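You operate a simulated robot arm through the tools that you are given. There is no shell and no other tool.

You run a simulated robot arm. Do the job below in one go: nothing can be reset, and whatever is moved stays where it is left.

Task
Test cell No. 26 and sort it into GOOD or RECHECK.
Fine: in the holder, red end to the red mark; multimeter on 20 V; GOOD is 3.2 V or more; holder switch off whenever a cell moves.

The check looks at the end state, three seconds after you hand in, the way a careful person would. Anything else that was tipped, shoved, dropped, spilled or broken makes it a failure.

Robot
A 6-joint arm with a two-finger parallel gripper, fixed in place. Base frame: the origin is at the foot of the arm, x ahead of it, y to its left, z up; the work surface is at about z = 720. Lengths are in mm, angles in degrees, forces in N, time in s.
With the tool pointing down near the work surface it reaches from about 260 to 660 mm from the base axis. Its first joint turns from -66.0 to 66.0 degrees. Payload 2.9 kg.
Tool frame: the origin (TCP) lies between the finger pads and is the grasp point; the fingertips stand 30 mm ahead of it; z points along the fingers, y is the line along which they close. Largest opening 110 mm; finger width 20, thickness 10; the body of the gripper, 48 by 112 mm, starts 55 mm behind the TCP.
Orientation is told as [roll, pitch, yaw] about the base's x, y, z axes, in that order, counted from this pose: with the fingers straight down and closing along the base's y, the tool's x points along the base's -x, its y along +y and its z along -z.

Tools
- The arm moves only by the tool nudge_tool. Its argument "moves" is a list of rows, each a list of 7 numbers: the shift along the tool's x, y, z in units of 30 mm (1.0 is 30 mm), then the turn, a rotation vector about the tool's x, y, z in units of 8 degrees (1.0 is 8 degrees), then the finger opening in mm, from 0 to 110. In form: [[x, y, z, rx, ry, rz, jaw], ...]. A call has 1 to 20 rows; each row shifts and turns the commanded pose from where the row before left it, along the tool's axes as they then stand. A call with a number of a shift or a turn outside -1 to 1 is refused whole. A row lasts 0.2 s, in which the tool goes at most 50 mm and 8.6 degrees; a call with a longer step from one row to the next is refused whole, and so is a gripper value outside its range. Where a pose cannot be reached the arm comes as near as it can. A force on the tool above 40 N (or 10 N above the force at the start of the call, whichever is more), or a blocked arm, ends the call early, and 0.2 s more pass. Each finger travels about 108 mm/s and halts on what it meets, pressing with about 34 N; the grip force reading is that of the motor and also rises with nothing between the fingers. The clock runs only during rows and for 0.2 s after the last one: add rows that do not move to give the fingers time. It gives the time, the measured TCP pose, the force on the tool (base axes), the opening and the grip force at its end, in the units of the frame above (readings bear some noise), with the torque about the TCP (base axes, N m) and any sound that the robot's microphone picked up.
- Cameras (640 x 400 px; columns grow to the right, rows downward): "scene" is fixed at [76.1, 431, 1385.4]; the picture's right is [-0.79, -0.61, 0.00], its down [-0.34, 0.44, -0.83] and it looks along [0.51, -0.66, -0.55] (base axes); focal length 323 px, centre (320, 200). "wrist" rides on the gripper at [72, 17, -103] in the tool frame; the picture's right is [-0.23, 0.97, 0.00], its down [-0.76, -0.18, -0.62] and it looks along [-0.61, -0.14, 0.78] (tool axes); focal length 222 px, centre (320, 200).
- capture(camera): a new picture of that camera. No time passes.
- probe_pixels(camera, pixels): for up to 12 pixels [column, row] of the newest picture of that camera ("zoom" is the newest enlarged one), the place [x, y, z] in the base frame of the surface seen there, good to about 2 mm. No time passes.
- enlarge(camera, box): a new picture of the part [left, top, right, bottom] of that camera's present view, enlarged. No time passes.
- job_done(): hands the job in; it is judged then, once.

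Leave the gripper open and the arm clear of the work at the hand-in unless told otherwise.

The tools are called after "Request:" by a JSON object that holds its "op" and its "data". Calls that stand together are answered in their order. nudge_tool: Moves the arm, as the interface text tells. Its arguments: {"type":"object","properties":{"moves":{"type":"array"}},"required":["moves"]} The other tools are called the same way: capture (camera) takes a picture; probe_pixels (camera, pixels) gives the place of the surface under pixels of a picture; enlarge (camera, box) takes an enlarged picture of a part of a camera's view; job_done () hands the job in.

At the start:

```text
time_s: 0.0
position: [401.2, -224.4, 1037.3]
orientation: [0.1, -0.1, 0.0]
ft_force: [-0.4, -0.2, 0.1]
wrist_torque: [0.01, -0.01, 0.03]
width: 109.8
finger_force: 0.0
```

scene: 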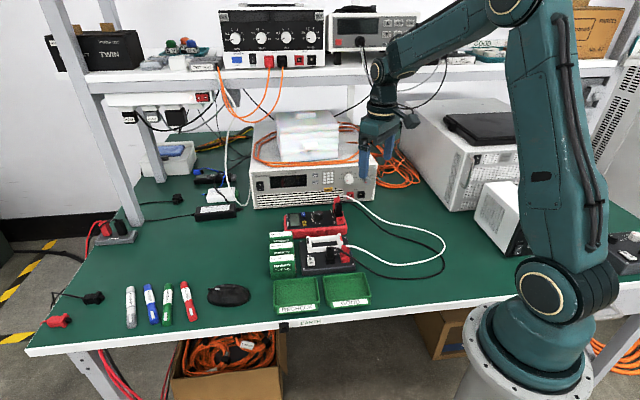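
wrist: 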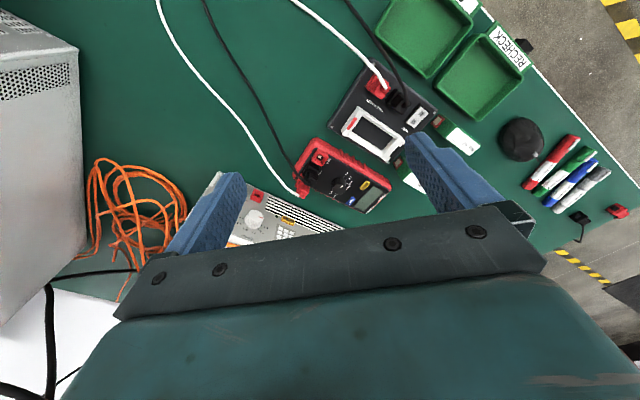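

The scene shows a red multimeter near (310,220), a holder near (325,250), cells near (283,255), and two green trays near (295,292) and (345,290). I'll enlarge those areas to see details.

Request:
{"op": "enlarge", "data": {"camera": "scene", "box": [250, 190, 390, 320]}}

Request:
{"op": "enlarge", "data": {"camera": "wrist", "box": [280, 40, 500, 220]}}

```text
3.08 times, centred on (320, 255) of scene
```

zoom: 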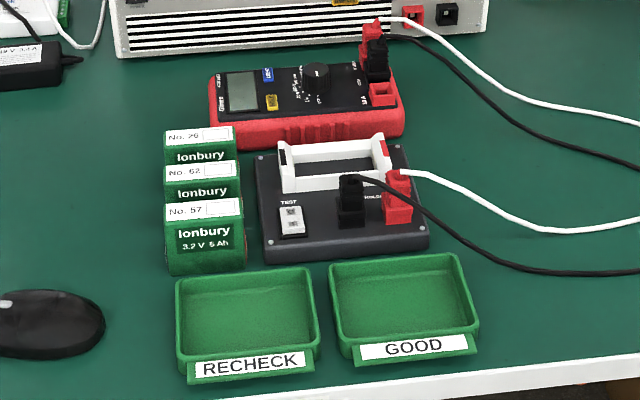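

```text
2.22 times, centred on (390, 130) of wrist
```

zoom: 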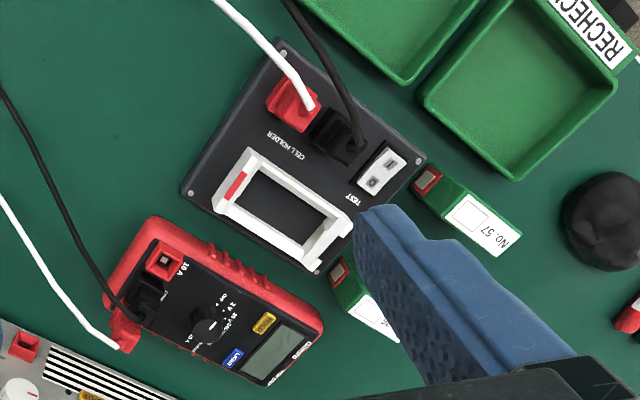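

The three cells stand in a row left of the holder. I'll zoom in closer to read the numbers, the multimeter knob and the holder.

Request:
{"op": "enlarge", "data": {"camera": "scene", "box": [264, 225, 308, 253]}}

Request:
{"op": "enlarge", "data": {"camera": "scene", "box": [290, 194, 346, 230]}}

Request:
{"op": "enlarge", "data": {"camera": "scene", "box": [300, 230, 350, 276]}}

```text
14.29 times, centred on (286, 239) of scene
```

zoom: 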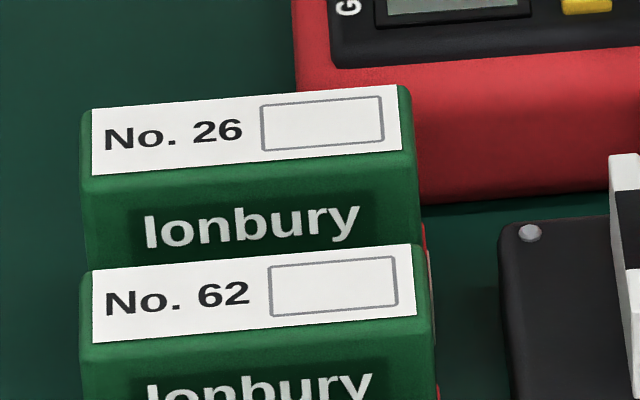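

```text
11.11 times, centred on (318, 212) of scene
```

zoom: 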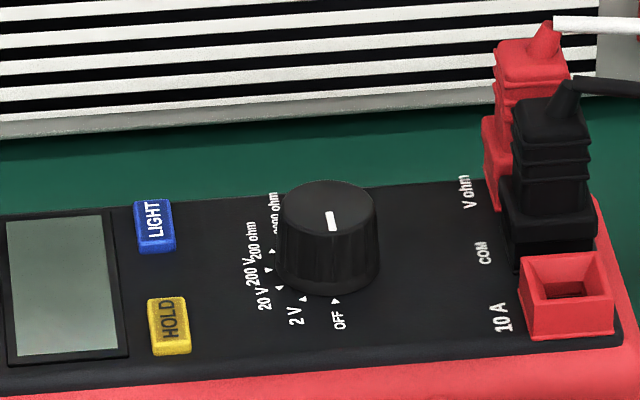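

```text
8.70 times, centred on (325, 253) of scene
```

zoom: 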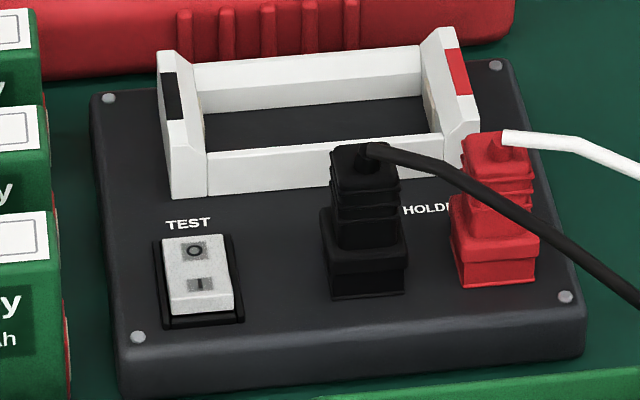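

No. 26 is the rearmost cell (next to the meter). Its red end seems to face the holder. Now I'll measure key points: the cells, holder, meter and trays.

Request:
{"op": "enlarge", "data": {"camera": "scene", "box": [262, 222, 310, 282]}}

Request:
{"op": "capture", "data": {"camera": "scene"}}

Request:
{"op": "capture", "data": {"camera": "wrist"}}

```text
6.67 times, centred on (286, 252) of scene
```

zoom: 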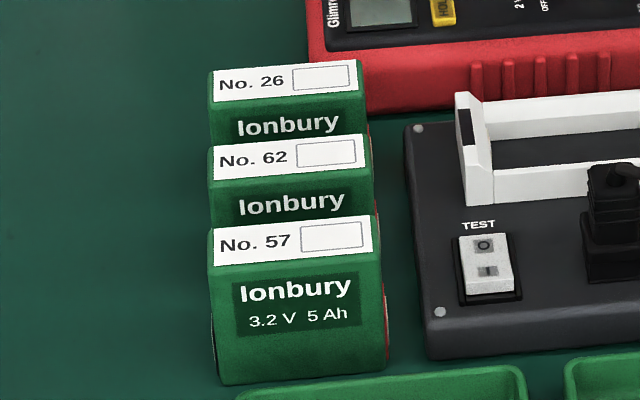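

```text
taken
```

scene: 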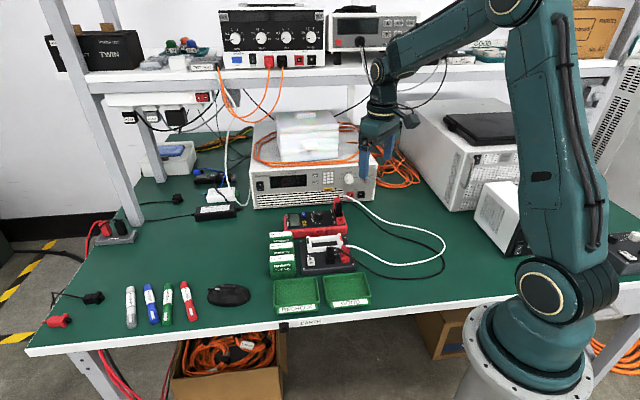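

```text
taken
```

wrist: 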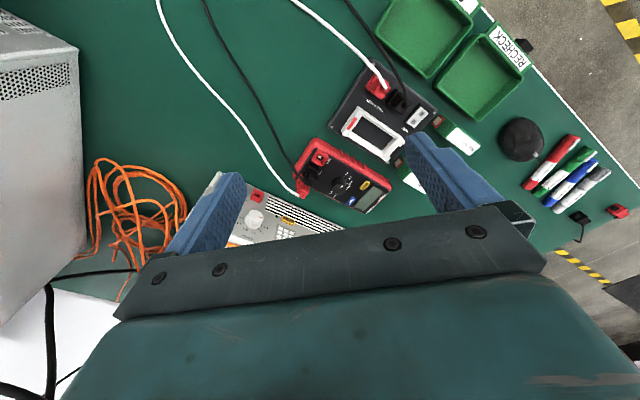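

Now I probe cell corners in the zoom view (cell 26 top label corners at (214,74),(354,62),(364,92),(214,100)), and others.

Request:
{"op": "probe_pixels", "data": {"camera": "zoom", "pixels": [[214, 76], [354, 63], [362, 90], [214, 100], [214, 150], [360, 137], [212, 232], [366, 219], [372, 262], [212, 278], [222, 380], [384, 365]]}}

Request:
{"op": "probe_pixels", "data": {"camera": "scene", "pixels": [[276, 282], [316, 279], [320, 306], [278, 315], [324, 275], [363, 272], [372, 300], [328, 308], [297, 292], [346, 288], [300, 265], [355, 262]]}}

```text
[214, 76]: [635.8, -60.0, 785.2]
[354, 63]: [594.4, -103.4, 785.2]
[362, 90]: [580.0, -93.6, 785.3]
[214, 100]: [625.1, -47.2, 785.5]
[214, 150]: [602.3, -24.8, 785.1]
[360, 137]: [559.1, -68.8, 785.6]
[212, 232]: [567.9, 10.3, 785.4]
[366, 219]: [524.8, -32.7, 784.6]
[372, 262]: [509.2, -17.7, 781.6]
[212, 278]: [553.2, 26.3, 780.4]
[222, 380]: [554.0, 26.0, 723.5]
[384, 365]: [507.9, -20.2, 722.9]
```

```text
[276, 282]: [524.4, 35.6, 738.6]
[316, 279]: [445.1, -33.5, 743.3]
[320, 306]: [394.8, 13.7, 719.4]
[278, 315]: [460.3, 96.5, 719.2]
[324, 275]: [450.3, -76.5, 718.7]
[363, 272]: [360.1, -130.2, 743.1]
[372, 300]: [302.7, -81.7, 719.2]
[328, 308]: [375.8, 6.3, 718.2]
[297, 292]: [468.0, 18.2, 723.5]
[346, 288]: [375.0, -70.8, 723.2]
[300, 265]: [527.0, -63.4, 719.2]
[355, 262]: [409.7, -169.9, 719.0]
```

The layout is rotated about 45° to the base. Cell 26 is centred around (608,-76), about 65 mm tall. Next I measure the holder and its cradle.

Request:
{"op": "enlarge", "data": {"camera": "scene", "box": [295, 225, 359, 275]}}

```text
8.00 times, centred on (327, 250) of scene
```

zoom: 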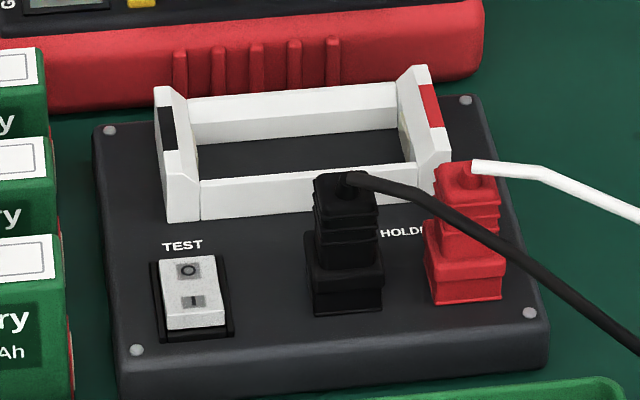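

Request:
{"op": "probe_pixels", "data": {"camera": "zoom", "pixels": [[163, 92], [183, 130], [425, 72], [446, 140], [300, 98], [300, 178], [300, 150], [205, 192], [405, 172], [190, 100], [400, 86], [178, 218]]}}

Request:
{"op": "probe_pixels", "data": {"camera": "zoom", "pixels": [[189, 270], [193, 302], [172, 270], [206, 268], [212, 320], [175, 325], [137, 350], [530, 313], [466, 100], [109, 130], [345, 185], [465, 172]]}}

```text
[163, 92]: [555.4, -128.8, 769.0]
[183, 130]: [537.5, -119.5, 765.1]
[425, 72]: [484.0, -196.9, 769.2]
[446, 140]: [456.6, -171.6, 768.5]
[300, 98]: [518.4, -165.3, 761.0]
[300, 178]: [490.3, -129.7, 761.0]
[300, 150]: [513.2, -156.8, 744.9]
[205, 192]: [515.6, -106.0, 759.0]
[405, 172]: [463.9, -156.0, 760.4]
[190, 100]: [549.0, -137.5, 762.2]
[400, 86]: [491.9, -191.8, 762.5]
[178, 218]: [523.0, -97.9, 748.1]
```

```text
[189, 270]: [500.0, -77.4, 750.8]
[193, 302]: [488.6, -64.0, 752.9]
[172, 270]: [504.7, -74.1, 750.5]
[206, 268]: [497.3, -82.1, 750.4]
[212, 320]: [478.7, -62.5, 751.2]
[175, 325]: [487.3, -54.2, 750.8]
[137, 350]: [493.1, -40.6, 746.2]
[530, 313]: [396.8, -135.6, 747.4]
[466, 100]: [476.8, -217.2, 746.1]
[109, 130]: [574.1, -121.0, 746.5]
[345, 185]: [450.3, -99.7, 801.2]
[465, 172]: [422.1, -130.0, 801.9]
```

Holder base top is at z≈746, cradle floor ≈745, rails ≈761, end blocks ≈769, plugs rise to ≈802. Now I measure the meter.

Request:
{"op": "enlarge", "data": {"camera": "scene", "box": [282, 190, 354, 240]}}

```text
8.00 times, centred on (318, 215) of scene
```

zoom: 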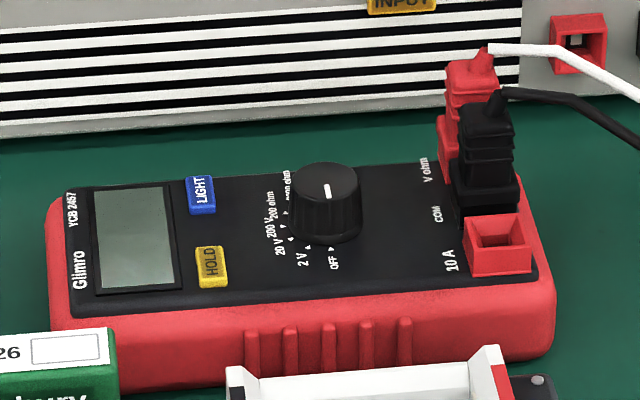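

Request:
{"op": "probe_pixels", "data": {"camera": "zoom", "pixels": [[55, 205], [300, 180], [350, 180], [325, 168], [327, 205], [310, 230], [352, 228], [60, 325], [130, 380], [552, 300], [505, 185], [330, 258]]}}

Request:
{"op": "probe_pixels", "data": {"camera": "zoom", "pixels": [[327, 190], [210, 265], [200, 195], [135, 240], [485, 115], [470, 65], [400, 180], [400, 280], [180, 385], [540, 355], [250, 120], [55, 135]]}}

```text
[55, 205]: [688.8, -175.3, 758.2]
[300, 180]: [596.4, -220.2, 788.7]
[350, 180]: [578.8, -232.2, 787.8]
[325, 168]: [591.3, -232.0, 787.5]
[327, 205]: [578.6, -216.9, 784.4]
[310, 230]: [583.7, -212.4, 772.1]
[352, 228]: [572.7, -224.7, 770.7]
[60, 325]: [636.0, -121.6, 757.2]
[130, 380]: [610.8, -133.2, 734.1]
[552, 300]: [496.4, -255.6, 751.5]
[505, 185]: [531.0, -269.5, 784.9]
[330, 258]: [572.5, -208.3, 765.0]
```

```text
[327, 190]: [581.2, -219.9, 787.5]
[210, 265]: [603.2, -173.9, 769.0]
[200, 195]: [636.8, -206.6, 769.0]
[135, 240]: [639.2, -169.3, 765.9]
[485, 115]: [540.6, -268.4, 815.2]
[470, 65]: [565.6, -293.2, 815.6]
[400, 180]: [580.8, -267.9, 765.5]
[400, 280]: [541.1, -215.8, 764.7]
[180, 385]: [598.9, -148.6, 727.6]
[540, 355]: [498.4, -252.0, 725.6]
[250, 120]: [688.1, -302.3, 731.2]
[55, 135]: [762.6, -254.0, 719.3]
```

The meter's top is at z≈765, the knob's top at z≈787, centred near (585,-225). I'll look down at the knob with the wrist camera enlarged around (340,180), and at cell ends.

Request:
{"op": "enlarge", "data": {"camera": "wrist", "box": [322, 160, 372, 196]}}

Request:
{"op": "enlarge", "data": {"camera": "wrist", "box": [336, 86, 416, 166]}}

```text
11.11 times, centred on (347, 178) of wrist
```

zoom: 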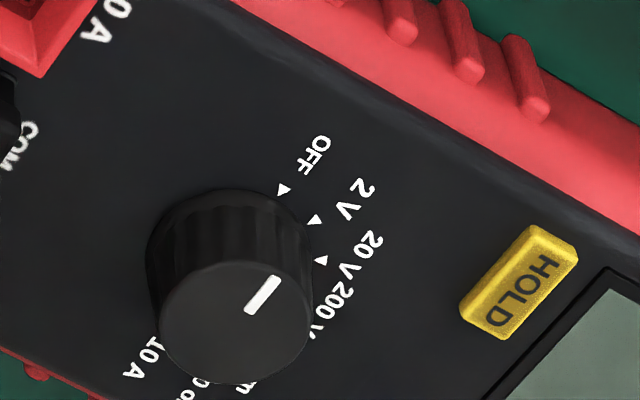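

```text
5.00 times, centred on (376, 126) of wrist
```

zoom: 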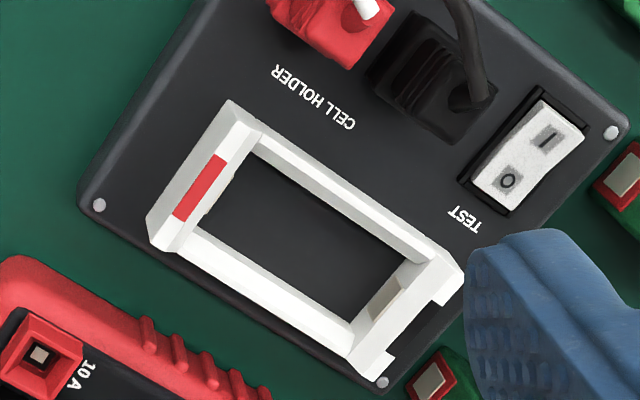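

The pointer is on OFF; the 20 V mark is two steps clockwise seen from above. I'll probe the knob and arrow positions for exact angles.

Request:
{"op": "enlarge", "data": {"camera": "wrist", "box": [322, 160, 372, 196]}}

Request:
{"op": "probe_pixels", "data": {"camera": "zoom", "pixels": [[284, 190], [316, 220], [322, 261], [255, 307], [274, 281], [165, 320], [230, 380], [305, 330], [237, 264], [237, 325], [200, 345], [280, 345]]}}

```text
11.11 times, centred on (347, 178) of wrist
```

zoom: 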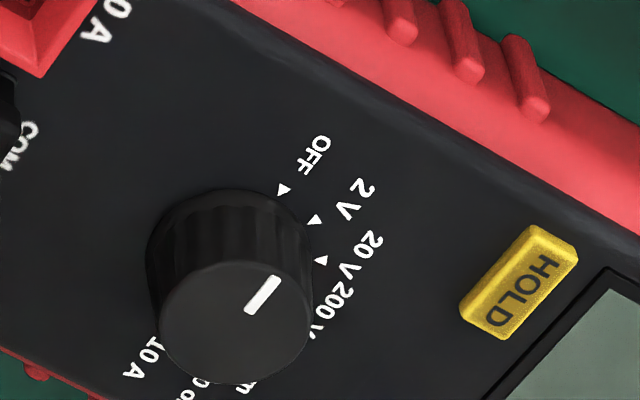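

```text
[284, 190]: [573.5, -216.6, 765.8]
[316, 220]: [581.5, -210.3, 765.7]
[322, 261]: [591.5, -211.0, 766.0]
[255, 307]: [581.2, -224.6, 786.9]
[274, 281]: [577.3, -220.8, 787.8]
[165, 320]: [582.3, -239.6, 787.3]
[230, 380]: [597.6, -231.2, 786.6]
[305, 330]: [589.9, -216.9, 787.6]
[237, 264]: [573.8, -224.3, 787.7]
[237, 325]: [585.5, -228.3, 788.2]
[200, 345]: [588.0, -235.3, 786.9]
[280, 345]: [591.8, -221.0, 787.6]
```

The knob centre is about (585,-228) with radius ~12; labels run OFF → 10 A over 180°, so 30° per step and 20 V is 60° clockwise from OFF. I now move the arm lower and turn the yaw to +45° for a better look at the meter and holder.

Request:
{"op": "nudge_tool", "data": {"moves": [[-0.64, -0.256, 0.878, 0, 0, 0, 110], [-0.64, -0.256, 0.878, 0, 0, 0, 110], [-0.64, -0.256, 0.878, 0, 0, 0, 110], [-0.64, -0.256, 0.878, 0, 0, 0, 110], [-0.64, -0.256, 0.878, 0, 0, 0, 110], [-0.64, -0.256, 0.878, 0, 0, 0, 110], [0, 0, 0, 0, 0, -0.9375, 110], [0, 0, 0, 0, 0, -0.9375, 110], [0, 0, 0, 0, 0, -0.9375, 110], [0, 0, 0, 0, 0, -0.9375, 110], [0, 0, 0, 0, 0, -0.9375, 110], [0, 0, 0, 0, 0, -0.9375, 110], [0, 0, 0, 0, 0, 0, 110]]}}

Request:
{"op": "capture", "data": {"camera": "wrist"}}

Request:
{"op": "capture", "data": {"camera": "scene"}}

```text
time_s: 2.8
position: [515.9, -269.1, 878.9]
orientation: [0.0, -0.1, 45.1]
ft_force: [-0.8, -1.2, 0.6]
wrist_torque: [-0.02, -0.02, 0.03]
width: 109.9
finger_force: 0.1
```

```text
taken
```

wrist: 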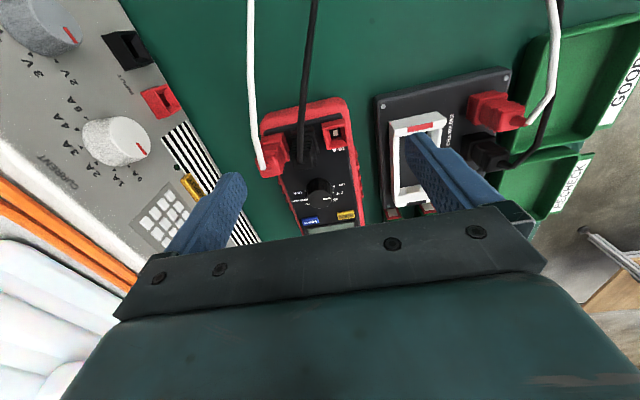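

```text
taken
```

scene: 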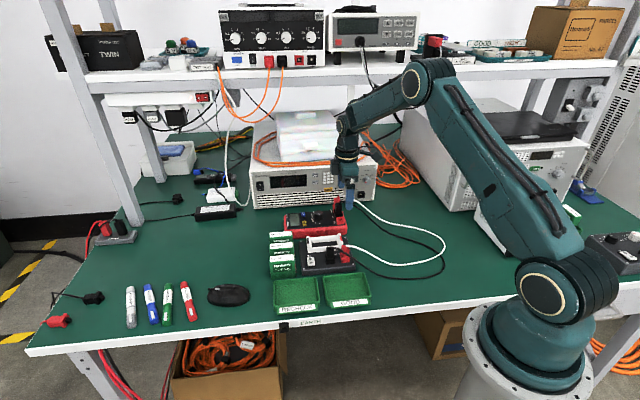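

The meter shows near (315,170) in the wrist view. I enlarge the knob region and the holder/cell-end region.

Request:
{"op": "enlarge", "data": {"camera": "wrist", "box": [285, 170, 349, 210]}}

Request:
{"op": "probe_pixels", "data": {"camera": "zoom", "pixels": [[320, 200], [320, 150], [320, 260], [250, 220], [400, 220]]}}

Request:
{"op": "enlarge", "data": {"camera": "wrist", "box": [370, 100, 450, 225]}}

```text
10.00 times, centred on (317, 190) of wrist
```

zoom: 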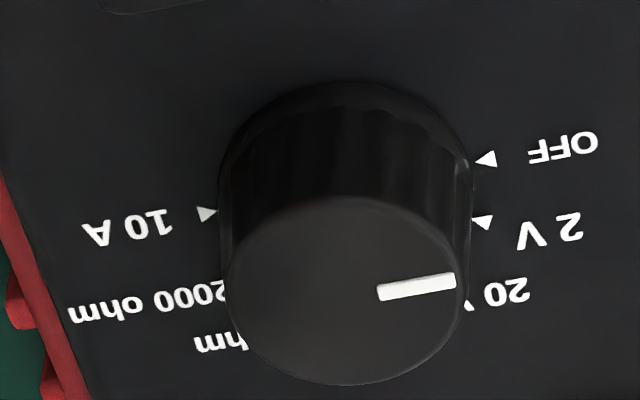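

```text
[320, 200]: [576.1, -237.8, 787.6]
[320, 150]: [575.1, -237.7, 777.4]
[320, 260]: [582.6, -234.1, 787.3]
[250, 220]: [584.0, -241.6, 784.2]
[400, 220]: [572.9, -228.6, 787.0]
```

```text
3.20 times, centred on (410, 162) of wrist
```

zoom: 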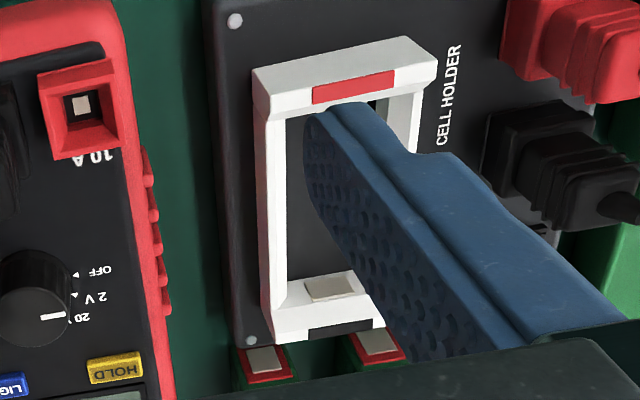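

Both rear cells (62 and 26) show red ends facing the holder, so cell 26's red end already points the right way. Now I probe the knob's top edges for an accurate centre.

Request:
{"op": "enlarge", "data": {"camera": "wrist", "box": [285, 170, 349, 210]}}

Request:
{"op": "probe_pixels", "data": {"camera": "zoom", "pixels": [[345, 290], [230, 290], [458, 290], [345, 205], [345, 378], [290, 212], [400, 212], [265, 355], [430, 355], [487, 160], [207, 214], [480, 221]]}}

```text
10.00 times, centred on (317, 190) of wrist
```

zoom: 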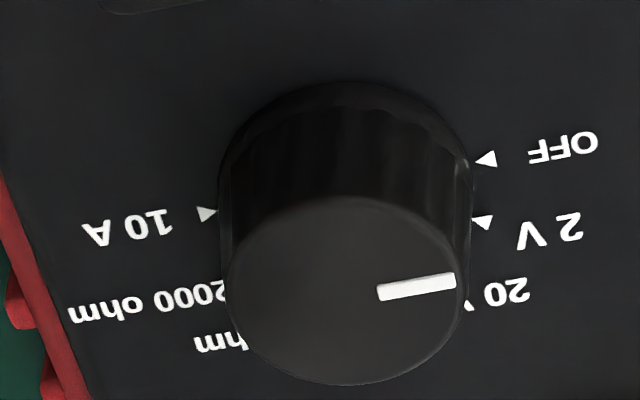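

```text
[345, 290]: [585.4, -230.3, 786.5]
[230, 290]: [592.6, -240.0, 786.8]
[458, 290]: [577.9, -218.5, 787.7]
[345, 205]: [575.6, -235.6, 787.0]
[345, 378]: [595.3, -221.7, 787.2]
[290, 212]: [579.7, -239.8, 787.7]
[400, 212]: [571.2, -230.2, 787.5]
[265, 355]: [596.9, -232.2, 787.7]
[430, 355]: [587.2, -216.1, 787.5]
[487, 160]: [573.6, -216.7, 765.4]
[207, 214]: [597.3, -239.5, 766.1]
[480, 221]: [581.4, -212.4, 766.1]
```

Knob centre ≈ (585.3,-228.8), diameter ≈26. I move above it with the fingers at 60 mm opening and stop at TCP z≈830 (fingertips z≈800) to verify alignment.

Request:
{"op": "nudge_tool", "data": {"moves": [[-0.862, -0.229, 0, 0, 0, 0, 90], [-0.862, -0.229, 0, 0, 0, 0, 70], [-0.862, -0.229, 0, 0, 0, 0, 60], [0, 0, 0.815, 0, 0, 0, 60], [0, 0, 0.815, 0, 0, 0, 60], [0, 0, 0, 0, 0, 0, 60]]}}

Request:
{"op": "capture", "data": {"camera": "wrist"}}

Request:
{"op": "enlarge", "data": {"camera": "scene", "box": [282, 180, 362, 240]}}

```text
time_s: 4.2
position: [588.1, -229.3, 831.2]
orientation: [0.1, -0.1, 45.1]
ft_force: [0.8, -0.4, -0.4]
wrist_torque: [-0.01, 0.01, -0.03]
width: 60.0
finger_force: 0.1
```

```text
taken
```

wrist: 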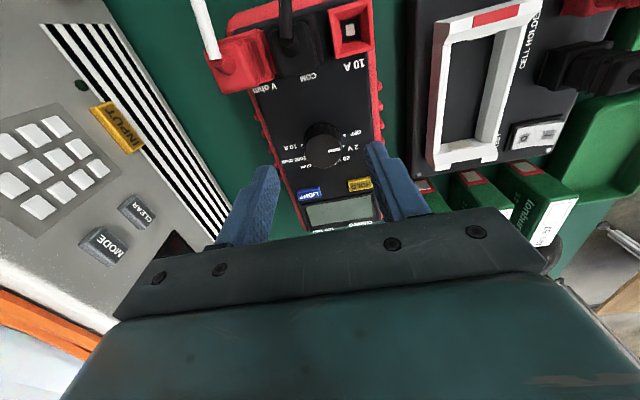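

```text
6.67 times, centred on (322, 210) of scene
```

zoom: 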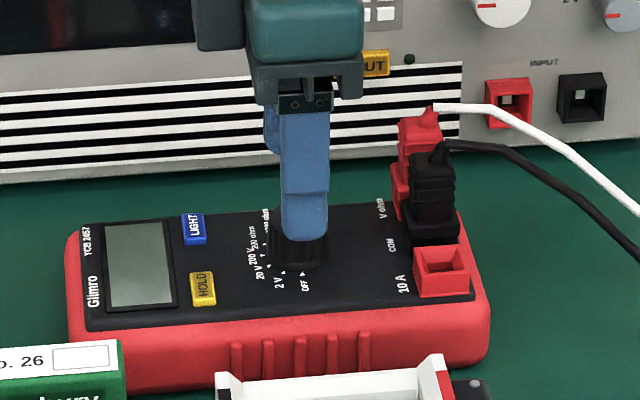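

The reading shows (588.1,-229.3,831.2), a little past the target. I'll repeat null moves to average the reading noise.

Request:
{"op": "nudge_tool", "data": {"moves": [[0, 0, 0, 0, 0, 0, 60]]}}

Request:
{"op": "nudge_tool", "data": {"moves": [[0, 0, 0, 0, 0, 0, 60]]}}

Request:
{"op": "nudge_tool", "data": {"moves": [[0, 0, 0, 0, 0, 0, 60]]}}

Request:
{"op": "enlarge", "data": {"camera": "wrist", "box": [240, 90, 440, 215]}}

```text
time_s: 4.6
position: [588.5, -228.8, 831.2]
orientation: [0.0, -0.1, 45.0]
ft_force: [0.2, 0.0, -0.1]
wrist_torque: [0.03, 0.01, 0.0]
width: 60.1
finger_force: 0.0
```

```text
time_s: 5.0
position: [588.4, -228.9, 829.8]
orientation: [0.0, 0.1, 44.9]
ft_force: [-0.4, 1.0, 0.3]
wrist_torque: [-0.01, -0.01, 0.02]
width: 60.3
finger_force: 0.0
```

```text
time_s: 5.4
position: [587.2, -228.9, 829.5]
orientation: [0.1, 0.0, 44.9]
ft_force: [0.4, 0.5, 0.2]
wrist_torque: [-0.01, 0.0, 0.0]
width: 59.9
finger_force: 0.0
```

```text
3.20 times, centred on (340, 152) of wrist
```

zoom: 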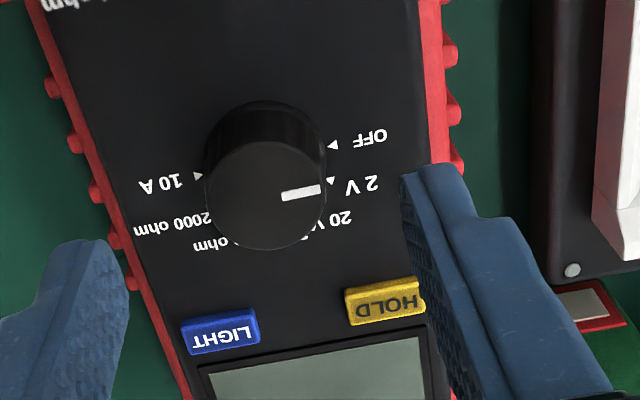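

Average ≈ (588.0,-229.0,830.4). I probe the knob again from this closer view to confirm its centre.

Request:
{"op": "probe_pixels", "data": {"camera": "zoom", "pixels": [[209, 195], [322, 195], [265, 145], [265, 246], [228, 155], [304, 238], [302, 155], [228, 236], [265, 195], [332, 146], [197, 176], [283, 197]]}}

```text
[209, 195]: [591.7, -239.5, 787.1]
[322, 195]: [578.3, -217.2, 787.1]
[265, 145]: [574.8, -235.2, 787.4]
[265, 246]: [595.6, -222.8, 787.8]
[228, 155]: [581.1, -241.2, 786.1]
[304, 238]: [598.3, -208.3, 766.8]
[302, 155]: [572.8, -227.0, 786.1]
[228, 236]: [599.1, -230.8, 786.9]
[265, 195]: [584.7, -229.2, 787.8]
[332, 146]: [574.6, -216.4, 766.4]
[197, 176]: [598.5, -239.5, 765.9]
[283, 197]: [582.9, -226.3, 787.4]
```

Knob centre confirmed at ≈ (585.4,-228.6). I correct by about (+1.6 u, +2.1 v), then lower to z≈800 and bring the fingers to 34 mm, just outside the knob.

Request:
{"op": "nudge_tool", "data": {"moves": [[0.052, 0.07, 0, 0, 0, 0, 60], [0, 0, 0.5, 0, 0, 0, 50], [0, 0, 0.5, 0, 0, 0, 40], [0, 0, 0, 0, 0, 0, 34], [0, 0, 0, 0, 0, 0, 34]]}}

Request:
{"op": "nudge_tool", "data": {"moves": [[0, 0, 0, 0, 0, 0, 34]]}}

Request:
{"op": "capture", "data": {"camera": "wrist"}}

Request:
{"op": "enlarge", "data": {"camera": "wrist", "box": [240, 90, 440, 215]}}

Request:
{"op": "enlarge", "data": {"camera": "scene", "box": [300, 190, 350, 230]}}

```text
time_s: 6.6
position: [585.2, -230.1, 800.7]
orientation: [0.0, 0.0, 45.0]
ft_force: [-0.4, -0.1, -0.1]
wrist_torque: [-0.05, 0.03, 0.01]
width: 34.0
finger_force: 0.1
```

```text
time_s: 7.0
position: [583.7, -228.5, 799.3]
orientation: [0.0, 0.0, 45.0]
ft_force: [-0.1, 0.1, 0.2]
wrist_torque: [0.01, -0.02, -0.03]
width: 34.1
finger_force: 0.1
```

```text
taken
```

wrist: 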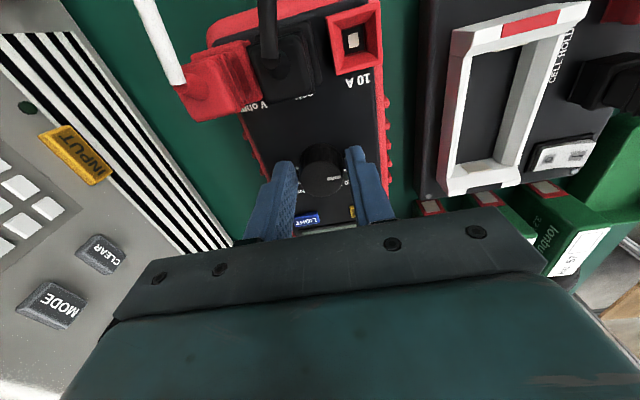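

```text
3.20 times, centred on (340, 152) of wrist
```

zoom: 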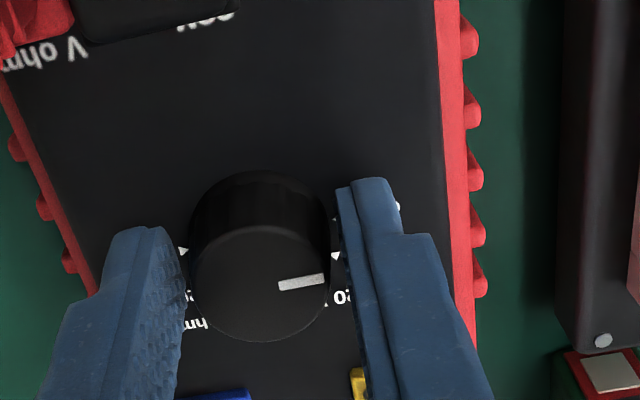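

```text
10.00 times, centred on (325, 210) of scene
```

zoom: 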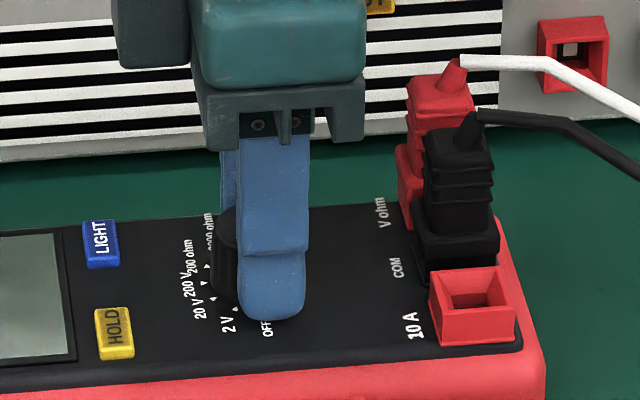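

The fingers straddle the knob. I probe the front finger's edges and the knob's edge in this scene zoom to check alignment along the meter's length.

Request:
{"op": "probe_pixels", "data": {"camera": "zoom", "pixels": [[246, 285], [300, 285], [272, 285], [246, 262], [300, 262], [216, 250], [216, 230], [272, 310], [226, 270]]}}

Request:
{"op": "nudge_tool", "data": {"moves": [[0, 0, 0, 0, 0, 0, 34]]}}

Request:
{"op": "nudge_tool", "data": {"moves": [[0, 0, 0, 0, 0, 0, 34]]}}

```text
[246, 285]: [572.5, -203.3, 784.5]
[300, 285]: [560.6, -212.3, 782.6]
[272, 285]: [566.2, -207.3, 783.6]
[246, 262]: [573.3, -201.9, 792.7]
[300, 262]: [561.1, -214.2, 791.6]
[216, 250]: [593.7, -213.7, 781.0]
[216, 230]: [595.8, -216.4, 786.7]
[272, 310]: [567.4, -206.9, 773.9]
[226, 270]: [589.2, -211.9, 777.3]
```

```text
time_s: 7.4
position: [584.6, -228.6, 799.1]
orientation: [0.0, 0.0, 45.0]
ft_force: [1.7, 0.0, 0.0]
wrist_torque: [0.03, 0.0, 0.0]
width: 33.8
finger_force: 0.1
```

```text
time_s: 7.8
position: [584.3, -229.0, 799.7]
orientation: [0.0, 0.1, 45.0]
ft_force: [-0.8, -0.5, 0.0]
wrist_torque: [0.02, 0.01, 0.02]
width: 33.9
finger_force: 0.0
```

Fingers and knob agree within about 1 mm in both directions. Now I close on the knob.

Request:
{"op": "nudge_tool", "data": {"moves": [[0, 0, 0, 0, 0, 0, 30], [0, 0, 0, 0, 0, 0, 27], [0, 0, 0, 0, 0, 0, 22], [0, 0, 0, 0, 0, 0, 22]]}}

```text
time_s: 8.8
position: [583.8, -230.5, 799.0]
orientation: [0.1, -0.1, 45.1]
ft_force: [-2.9, 2.5, 2.5]
wrist_torque: [0.08, 0.12, 0.02]
width: 27.5
finger_force: 34.3
```

Gripped at 27.5 mm with small side force. I turn 30° clockwise (tool rz positive) first and listen/check.

Request:
{"op": "nudge_tool", "data": {"moves": [[0, 0, 0, 0, 0, 0.625, 22], [0, 0, 0, 0, 0, 0.625, 22], [0, 0, 0, 0, 0, 0.625, 22], [0, 0, 0, 0, 0, 0.625, 22], [0, 0, 0, 0, 0, 0.625, 22], [0, 0, 0, 0, 0, 0.625, 22], [0, 0, 0, 0, 0, 0, 22]]}}

Request:
{"op": "enlarge", "data": {"camera": "scene", "box": [285, 190, 350, 235]}}

Request:
{"op": "enlarge", "data": {"camera": "wrist", "box": [240, 110, 400, 240]}}

```text
time_s: 10.4
position: [583.9, -229.2, 800.9]
orientation: [0.1, 0.1, 14.9]
ft_force: [0.0, 0.7, 0.7]
wrist_torque: [-0.03, 0.04, 0.01]
width: 27.7
finger_force: 34.3
```

```text
8.89 times, centred on (318, 212) of scene
```

zoom: 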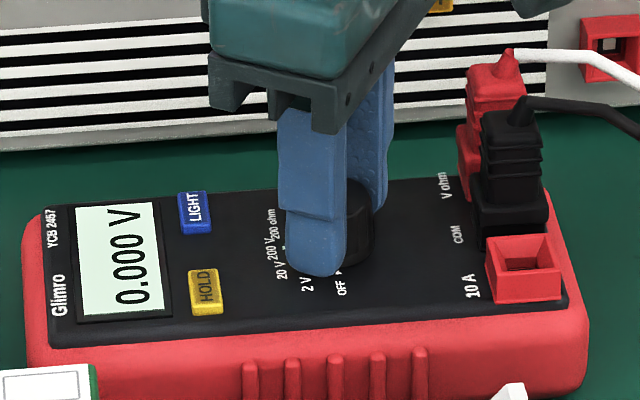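

```text
3.08 times, centred on (320, 175) of wrist
```

zoom: 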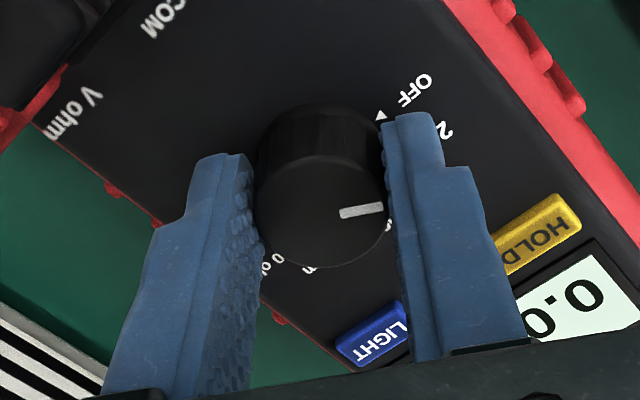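

The meter now shows 0.000 V, i.e. the 2 V range. I turn another 30° to reach 20 V.

Request:
{"op": "nudge_tool", "data": {"moves": [[0, 0, 0, 0, 0, 0.625, 22], [0, 0, 0, 0, 0, 0.625, 22], [0, 0, 0, 0, 0, 0.625, 22], [0, 0, 0, 0, 0, 0.625, 22], [0, 0, 0, 0, 0, 0.625, 22], [0, 0, 0, 0, 0, 0.625, 22], [0, 0, 0, 0, 0, 0, 22]]}}

Request:
{"op": "enlarge", "data": {"camera": "scene", "box": [285, 190, 350, 235]}}

Request:
{"op": "enlarge", "data": {"camera": "wrist", "box": [240, 110, 400, 240]}}

```text
time_s: 12.0
position: [585.1, -230.5, 799.2]
orientation: [0.0, 0.0, -15.2]
ft_force: [0.2, -0.1, 1.0]
wrist_torque: [-0.02, 0.04, 0.0]
width: 27.6
finger_force: 34.0
```

```text
8.89 times, centred on (318, 212) of scene
```

zoom: 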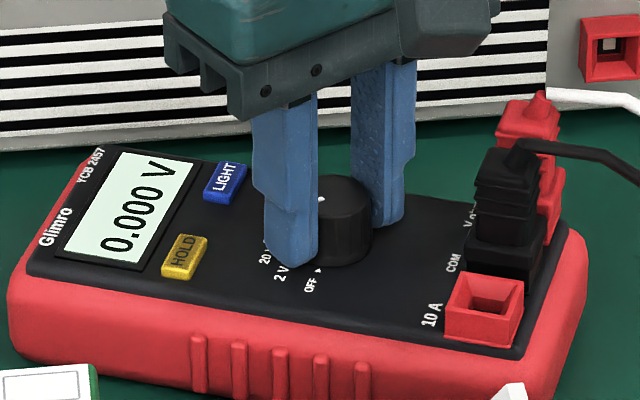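

```text
3.08 times, centred on (320, 175) of wrist
```

zoom: 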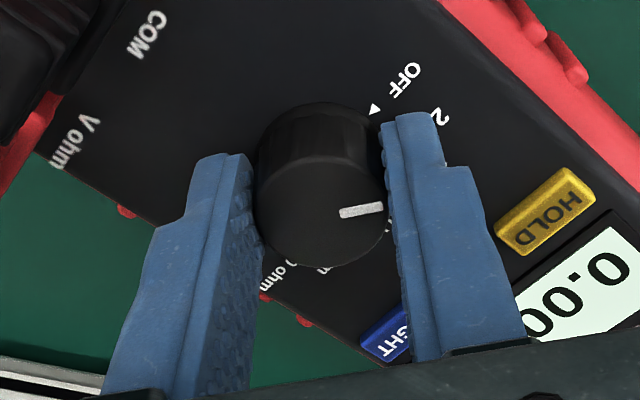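

The meter body itself turned with the gripper this time (its left end swung back) while the knob stayed on 2 V. I stop here, and measure how much the meter has moved before anything else.

Request:
{"op": "capture", "data": {"camera": "scene"}}

Request:
{"op": "enlarge", "data": {"camera": "scene", "box": [270, 185, 366, 245]}}

Request:
{"op": "capture", "data": {"camera": "wrist"}}

```text
taken
```

scene: 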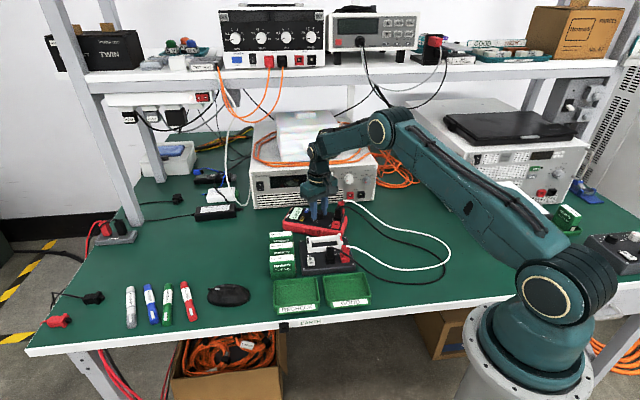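

```text
6.67 times, centred on (318, 215) of scene
```

zoom: 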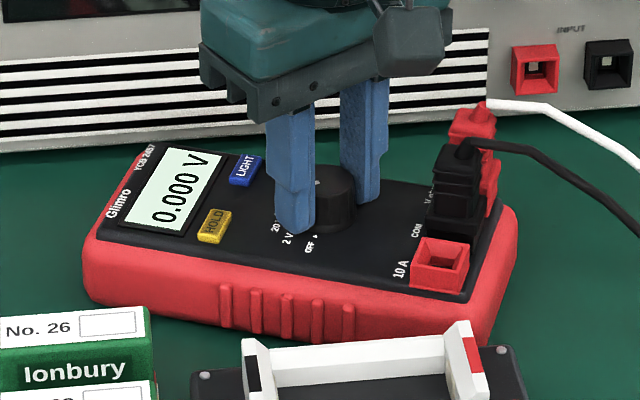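

```text
taken
```

wrist: 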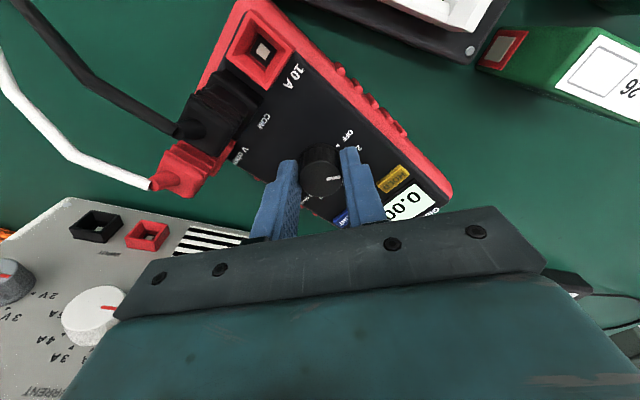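

I probe the meter's front face and left edge to get its present angle.

Request:
{"op": "probe_pixels", "data": {"camera": "zoom", "pixels": [[110, 235], [455, 297], [90, 250], [140, 150], [165, 310], [460, 325], [340, 300], [515, 230], [330, 205], [205, 235], [240, 170], [430, 275]]}}

```text
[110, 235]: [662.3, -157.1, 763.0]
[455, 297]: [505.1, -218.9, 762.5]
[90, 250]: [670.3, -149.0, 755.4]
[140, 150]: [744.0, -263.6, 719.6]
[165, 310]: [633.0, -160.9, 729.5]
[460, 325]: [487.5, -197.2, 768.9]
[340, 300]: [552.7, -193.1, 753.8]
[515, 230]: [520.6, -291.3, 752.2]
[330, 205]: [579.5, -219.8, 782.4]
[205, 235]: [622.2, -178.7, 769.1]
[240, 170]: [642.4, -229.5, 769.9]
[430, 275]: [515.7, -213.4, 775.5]
```

The meter has turned about 23° clockwise with the knob stuck on the 2 V detent (meter friction is too low). I'll press lightly down through the knob so that the table friction holds the meter; first a 1 mm push down to see the force.

Request:
{"op": "nudge_tool", "data": {"moves": [[0, 0, 0.033, 0, 0, 0, 22], [0, 0, 0, 0, 0, 0, 22]]}}

```text
time_s: 12.6
position: [585.1, -230.3, 799.4]
orientation: [0.0, 0.1, -15.0]
ft_force: [-3.6, -0.3, 1.4]
wrist_torque: [-0.01, 0.17, -0.01]
width: 28.0
finger_force: 34.2
```

Only 1.4 N so far. Push 2 mm more.

Request:
{"op": "nudge_tool", "data": {"moves": [[0, 0, 0.033, 0, 0, 0, 22], [0, 0, 0.033, 0, 0, 0, 22], [0, 0, 0, 0, 0, 0, 22]]}}

```text
time_s: 13.4
position: [585.9, -229.4, 798.6]
orientation: [0.1, -0.3, -14.9]
ft_force: [-6.5, 0.9, 25.3]
wrist_torque: [0.15, 0.59, 0.02]
width: 27.9
finger_force: 34.2
```

Now 25 N down. I turn clockwise 10° and look.

Request:
{"op": "nudge_tool", "data": {"moves": [[0, 0, 0, 0, 0, 0.625, 22], [0, 0, 0, 0, 0, 0.625, 22], [0, 0, 0, 0, 0, 0, 22]]}}

Request:
{"op": "enlarge", "data": {"camera": "scene", "box": [270, 185, 366, 245]}}

Request:
{"op": "enlarge", "data": {"camera": "wrist", "box": [240, 110, 400, 240]}}

```text
time_s: 14.2
position: [585.0, -228.4, 799.4]
orientation: [0.1, -0.3, -25.1]
ft_force: [-0.8, 1.5, 27.2]
wrist_torque: [0.02, 0.05, 0.0]
width: 27.7
finger_force: 34.0
```

```text
6.67 times, centred on (318, 215) of scene
```

zoom: 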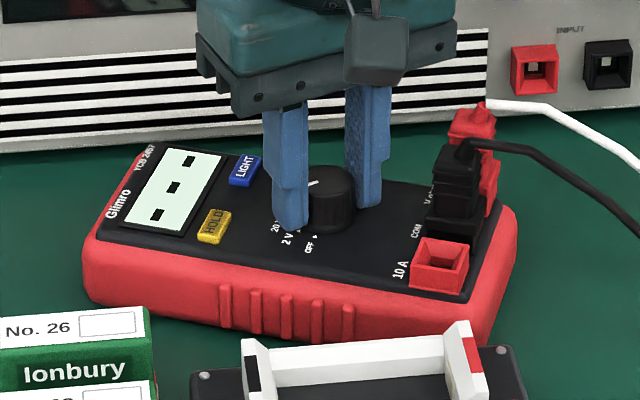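

```text
3.08 times, centred on (320, 175) of wrist
```

zoom: 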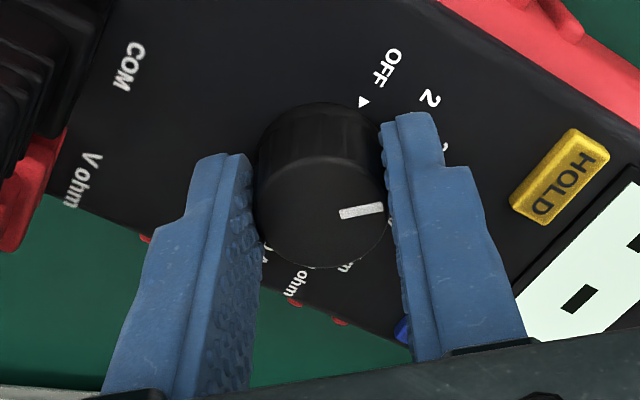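

The knob turns now and the meter stays put (display "---" between detents). I turn about 13° more.

Request:
{"op": "nudge_tool", "data": {"moves": [[0, 0, 0, 0, 0, 0.6, 22], [0, 0, 0, 0, 0, 0.6, 22], [0, 0, 0, 0, 0, 0.45, 22], [0, 0, 0, 0, 0, 0, 22]]}}

Request:
{"op": "enlarge", "data": {"camera": "scene", "box": [270, 185, 366, 245]}}

Request:
{"op": "enlarge", "data": {"camera": "wrist", "box": [240, 110, 400, 240]}}

```text
time_s: 15.2
position: [586.3, -229.5, 799.4]
orientation: [0.3, -0.3, -38.1]
ft_force: [6.1, 9.1, 25.8]
wrist_torque: [0.28, -0.3, -0.01]
width: 27.8
finger_force: 34.0
```

```text
6.67 times, centred on (318, 215) of scene
```

zoom: 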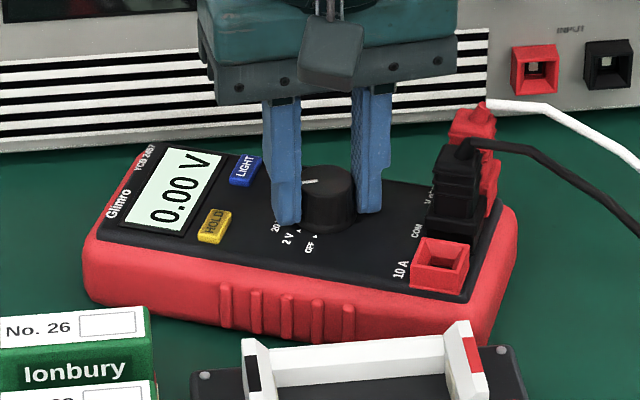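

```text
3.08 times, centred on (320, 175) of wrist
```

zoom: 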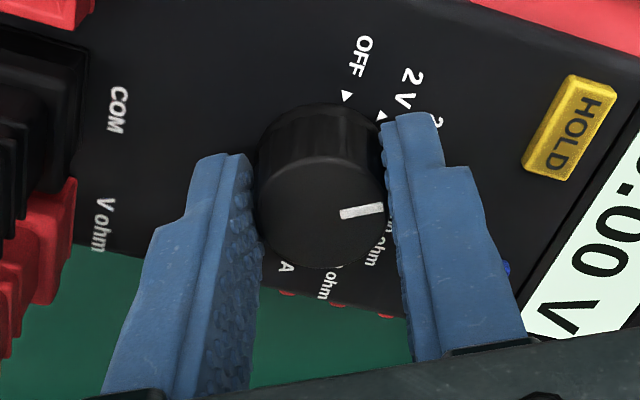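

The meter shows 0.00 V: the 20 V range is set. I release the down-force, open the fingers, and lift off to check the meter.

Request:
{"op": "nudge_tool", "data": {"moves": [[0, 0, -0.033, 0, 0, 0, 22], [0, 0, -0.033, 0, 0, 0, 22], [0, 0, -0.033, 0, 0, 0, 22], [0, 0, 0, 0, 0, 0, 30], [0, 0, 0, 0, 0, 0, 45], [0, 0, 0, 0, 0, 0, 55], [0, 0, 0, 0, 0, 0, 55], [0, 0, -0.8, 0, 0, 0, 60], [0, 0, -0.8, 0, 0, 0, 60], [0, 0, -0.8, 0, 0, 0, 60], [0, 0, -0.8, 0, 0, 0, 80], [0, 0, 0, 0, 0, 0, 110]]}}

Request:
{"op": "capture", "data": {"camera": "wrist"}}

Request:
{"op": "enlarge", "data": {"camera": "scene", "box": [270, 185, 366, 245]}}

```text
time_s: 17.8
position: [585.3, -230.8, 896.2]
orientation: [-0.1, -0.1, -38.2]
ft_force: [-0.4, -0.5, 0.3]
wrist_torque: [0.01, -0.04, -0.07]
width: 110.0
finger_force: 0.1
```

```text
taken
```

wrist: 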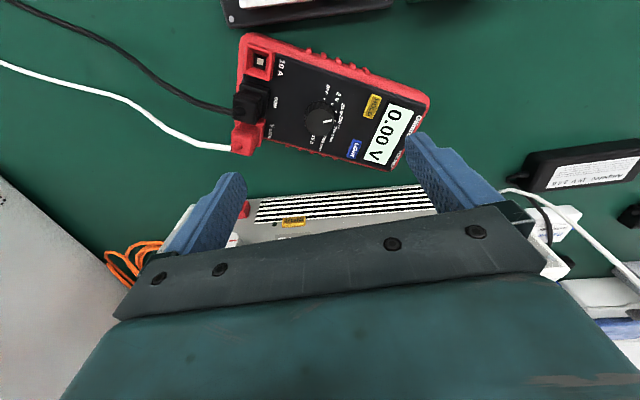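

```text
6.67 times, centred on (318, 215) of scene
```

zoom: 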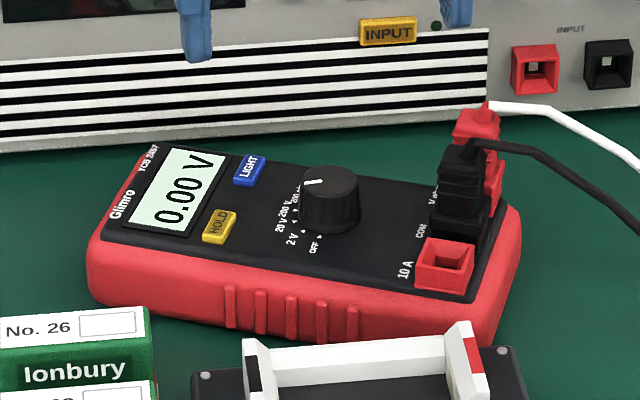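

The knob is on 20 V and the display reads 0.00 V. I take a close top view of the meter to measure its present pose.

Request:
{"op": "enlarge", "data": {"camera": "wrist", "box": [222, 25, 446, 165]}}

```text
2.86 times, centred on (334, 95) of wrist
```

zoom: 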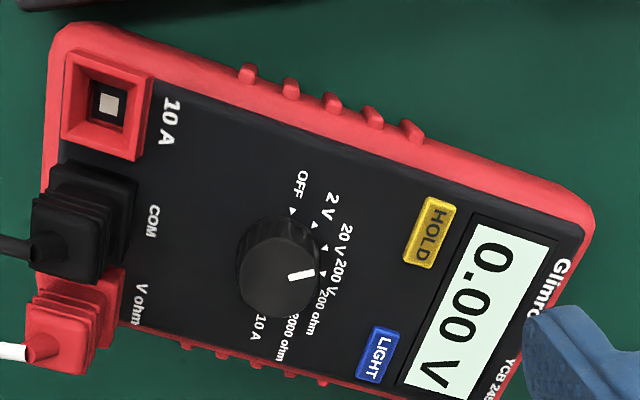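

I probe the same meter features that I measured before: HOLD, LIGHT, knob centre, display, and front edge.

Request:
{"op": "probe_pixels", "data": {"camera": "zoom", "pixels": [[431, 233], [378, 355], [282, 280], [292, 212], [464, 317], [62, 40], [590, 208], [250, 88], [420, 148], [50, 150], [185, 348], [325, 388]]}}

Request:
{"op": "nudge_tool", "data": {"moves": [[0, 0, 0, 0, 0, 0, 110]]}}

Request:
{"op": "nudge_tool", "data": {"moves": [[0, 0, 0, 0, 0, 0, 110]]}}

```text
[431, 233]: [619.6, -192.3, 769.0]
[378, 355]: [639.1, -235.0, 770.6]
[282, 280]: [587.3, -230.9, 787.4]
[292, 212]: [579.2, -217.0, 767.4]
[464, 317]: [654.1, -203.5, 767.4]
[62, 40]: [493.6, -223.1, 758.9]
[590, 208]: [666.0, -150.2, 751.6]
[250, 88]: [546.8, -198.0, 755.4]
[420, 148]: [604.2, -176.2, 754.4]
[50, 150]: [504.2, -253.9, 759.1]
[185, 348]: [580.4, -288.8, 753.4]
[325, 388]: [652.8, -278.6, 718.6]
```

```text
time_s: 18.2
position: [587.1, -229.7, 896.2]
orientation: [-0.1, 0.0, -38.1]
ft_force: [-0.2, -0.7, 0.6]
wrist_torque: [0.04, 0.0, 0.0]
width: 110.1
finger_force: 0.2
```

```text
time_s: 18.6
position: [585.6, -229.8, 896.6]
orientation: [0.0, 0.0, -38.3]
ft_force: [-0.6, -1.4, -0.5]
wrist_torque: [-0.03, 0.0, -0.02]
width: 109.9
finger_force: 0.2
```

The meter is turned about −22.5° from its original pose, the knob centre shifted ~2 mm. I'll grip the meter body across its width (~90 mm) and turn it back. First rotate the tool to yaw 22.5° over the meter and look.

Request:
{"op": "nudge_tool", "data": {"moves": [[0, 0, 0, 0, 0, -0.949, 110], [0, 0, 0, 0, 0, -0.949, 110], [0, 0, 0, 0, 0, -0.949, 110], [0, 0, 0, 0, 0, -0.949, 110], [0, 0, 0, 0, 0, -0.949, 110], [0, 0, 0, 0, 0, -0.949, 110], [0, 0, 0, 0, 0, -0.949, 110], [0, 0, 0, 0, 0, -0.949, 110], [-0.52, -0.14, 0, 0, 0, 0, 110], [0, 0, 0, 0, 0, 0, 110]]}}

Request:
{"op": "capture", "data": {"camera": "wrist"}}

Request:
{"op": "enlarge", "data": {"camera": "wrist", "box": [210, 40, 434, 180]}}

```text
time_s: 20.8
position: [600.7, -225.5, 894.1]
orientation: [-0.1, 0.0, 22.6]
ft_force: [0.4, 0.6, 0.1]
wrist_torque: [-0.01, -0.01, 0.01]
width: 110.0
finger_force: 0.1
```

```text
taken
```

wrist: 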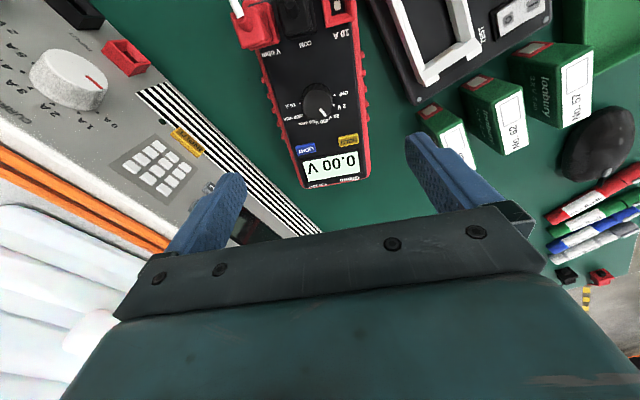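

```text
2.86 times, centred on (322, 110) of wrist
```

zoom: 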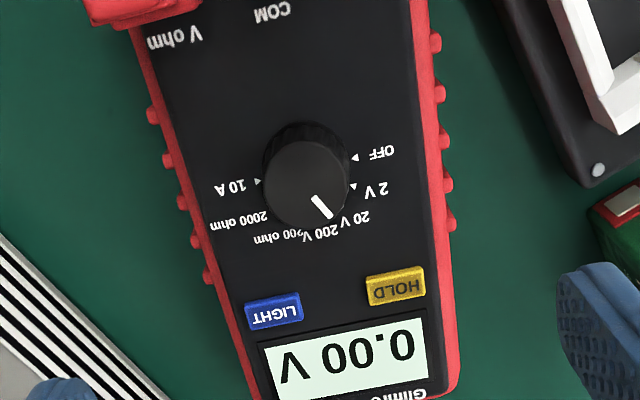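

I probe the meter's sides and ribs plus features here.

Request:
{"op": "probe_pixels", "data": {"camera": "zoom", "pixels": [[432, 150], [446, 290], [452, 360], [437, 44], [447, 186], [155, 115], [183, 202], [210, 275], [222, 270], [397, 287], [273, 312], [306, 186]]}}

Request:
{"op": "probe_pixels", "data": {"camera": "zoom", "pixels": [[418, 40], [425, 200], [440, 380], [150, 60], [185, 170], [240, 360], [355, 157], [258, 182], [345, 352], [270, 352], [420, 340], [304, 150]]}}

```text
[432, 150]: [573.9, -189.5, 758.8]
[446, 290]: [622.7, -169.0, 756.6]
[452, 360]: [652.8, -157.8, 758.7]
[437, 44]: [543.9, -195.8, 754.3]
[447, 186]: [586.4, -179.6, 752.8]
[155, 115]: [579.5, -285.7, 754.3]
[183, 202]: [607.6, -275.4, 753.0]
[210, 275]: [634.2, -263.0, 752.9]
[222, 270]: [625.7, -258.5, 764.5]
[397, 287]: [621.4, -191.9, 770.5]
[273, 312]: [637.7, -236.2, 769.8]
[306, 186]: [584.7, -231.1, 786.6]
```

```text
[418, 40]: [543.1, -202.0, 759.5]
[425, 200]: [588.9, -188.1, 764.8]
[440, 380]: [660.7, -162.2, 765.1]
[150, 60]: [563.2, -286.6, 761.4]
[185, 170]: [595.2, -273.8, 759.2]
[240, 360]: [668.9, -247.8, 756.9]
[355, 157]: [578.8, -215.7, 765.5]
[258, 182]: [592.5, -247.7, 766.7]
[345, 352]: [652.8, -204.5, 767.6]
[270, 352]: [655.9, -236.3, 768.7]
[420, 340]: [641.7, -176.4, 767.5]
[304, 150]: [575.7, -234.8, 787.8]
```

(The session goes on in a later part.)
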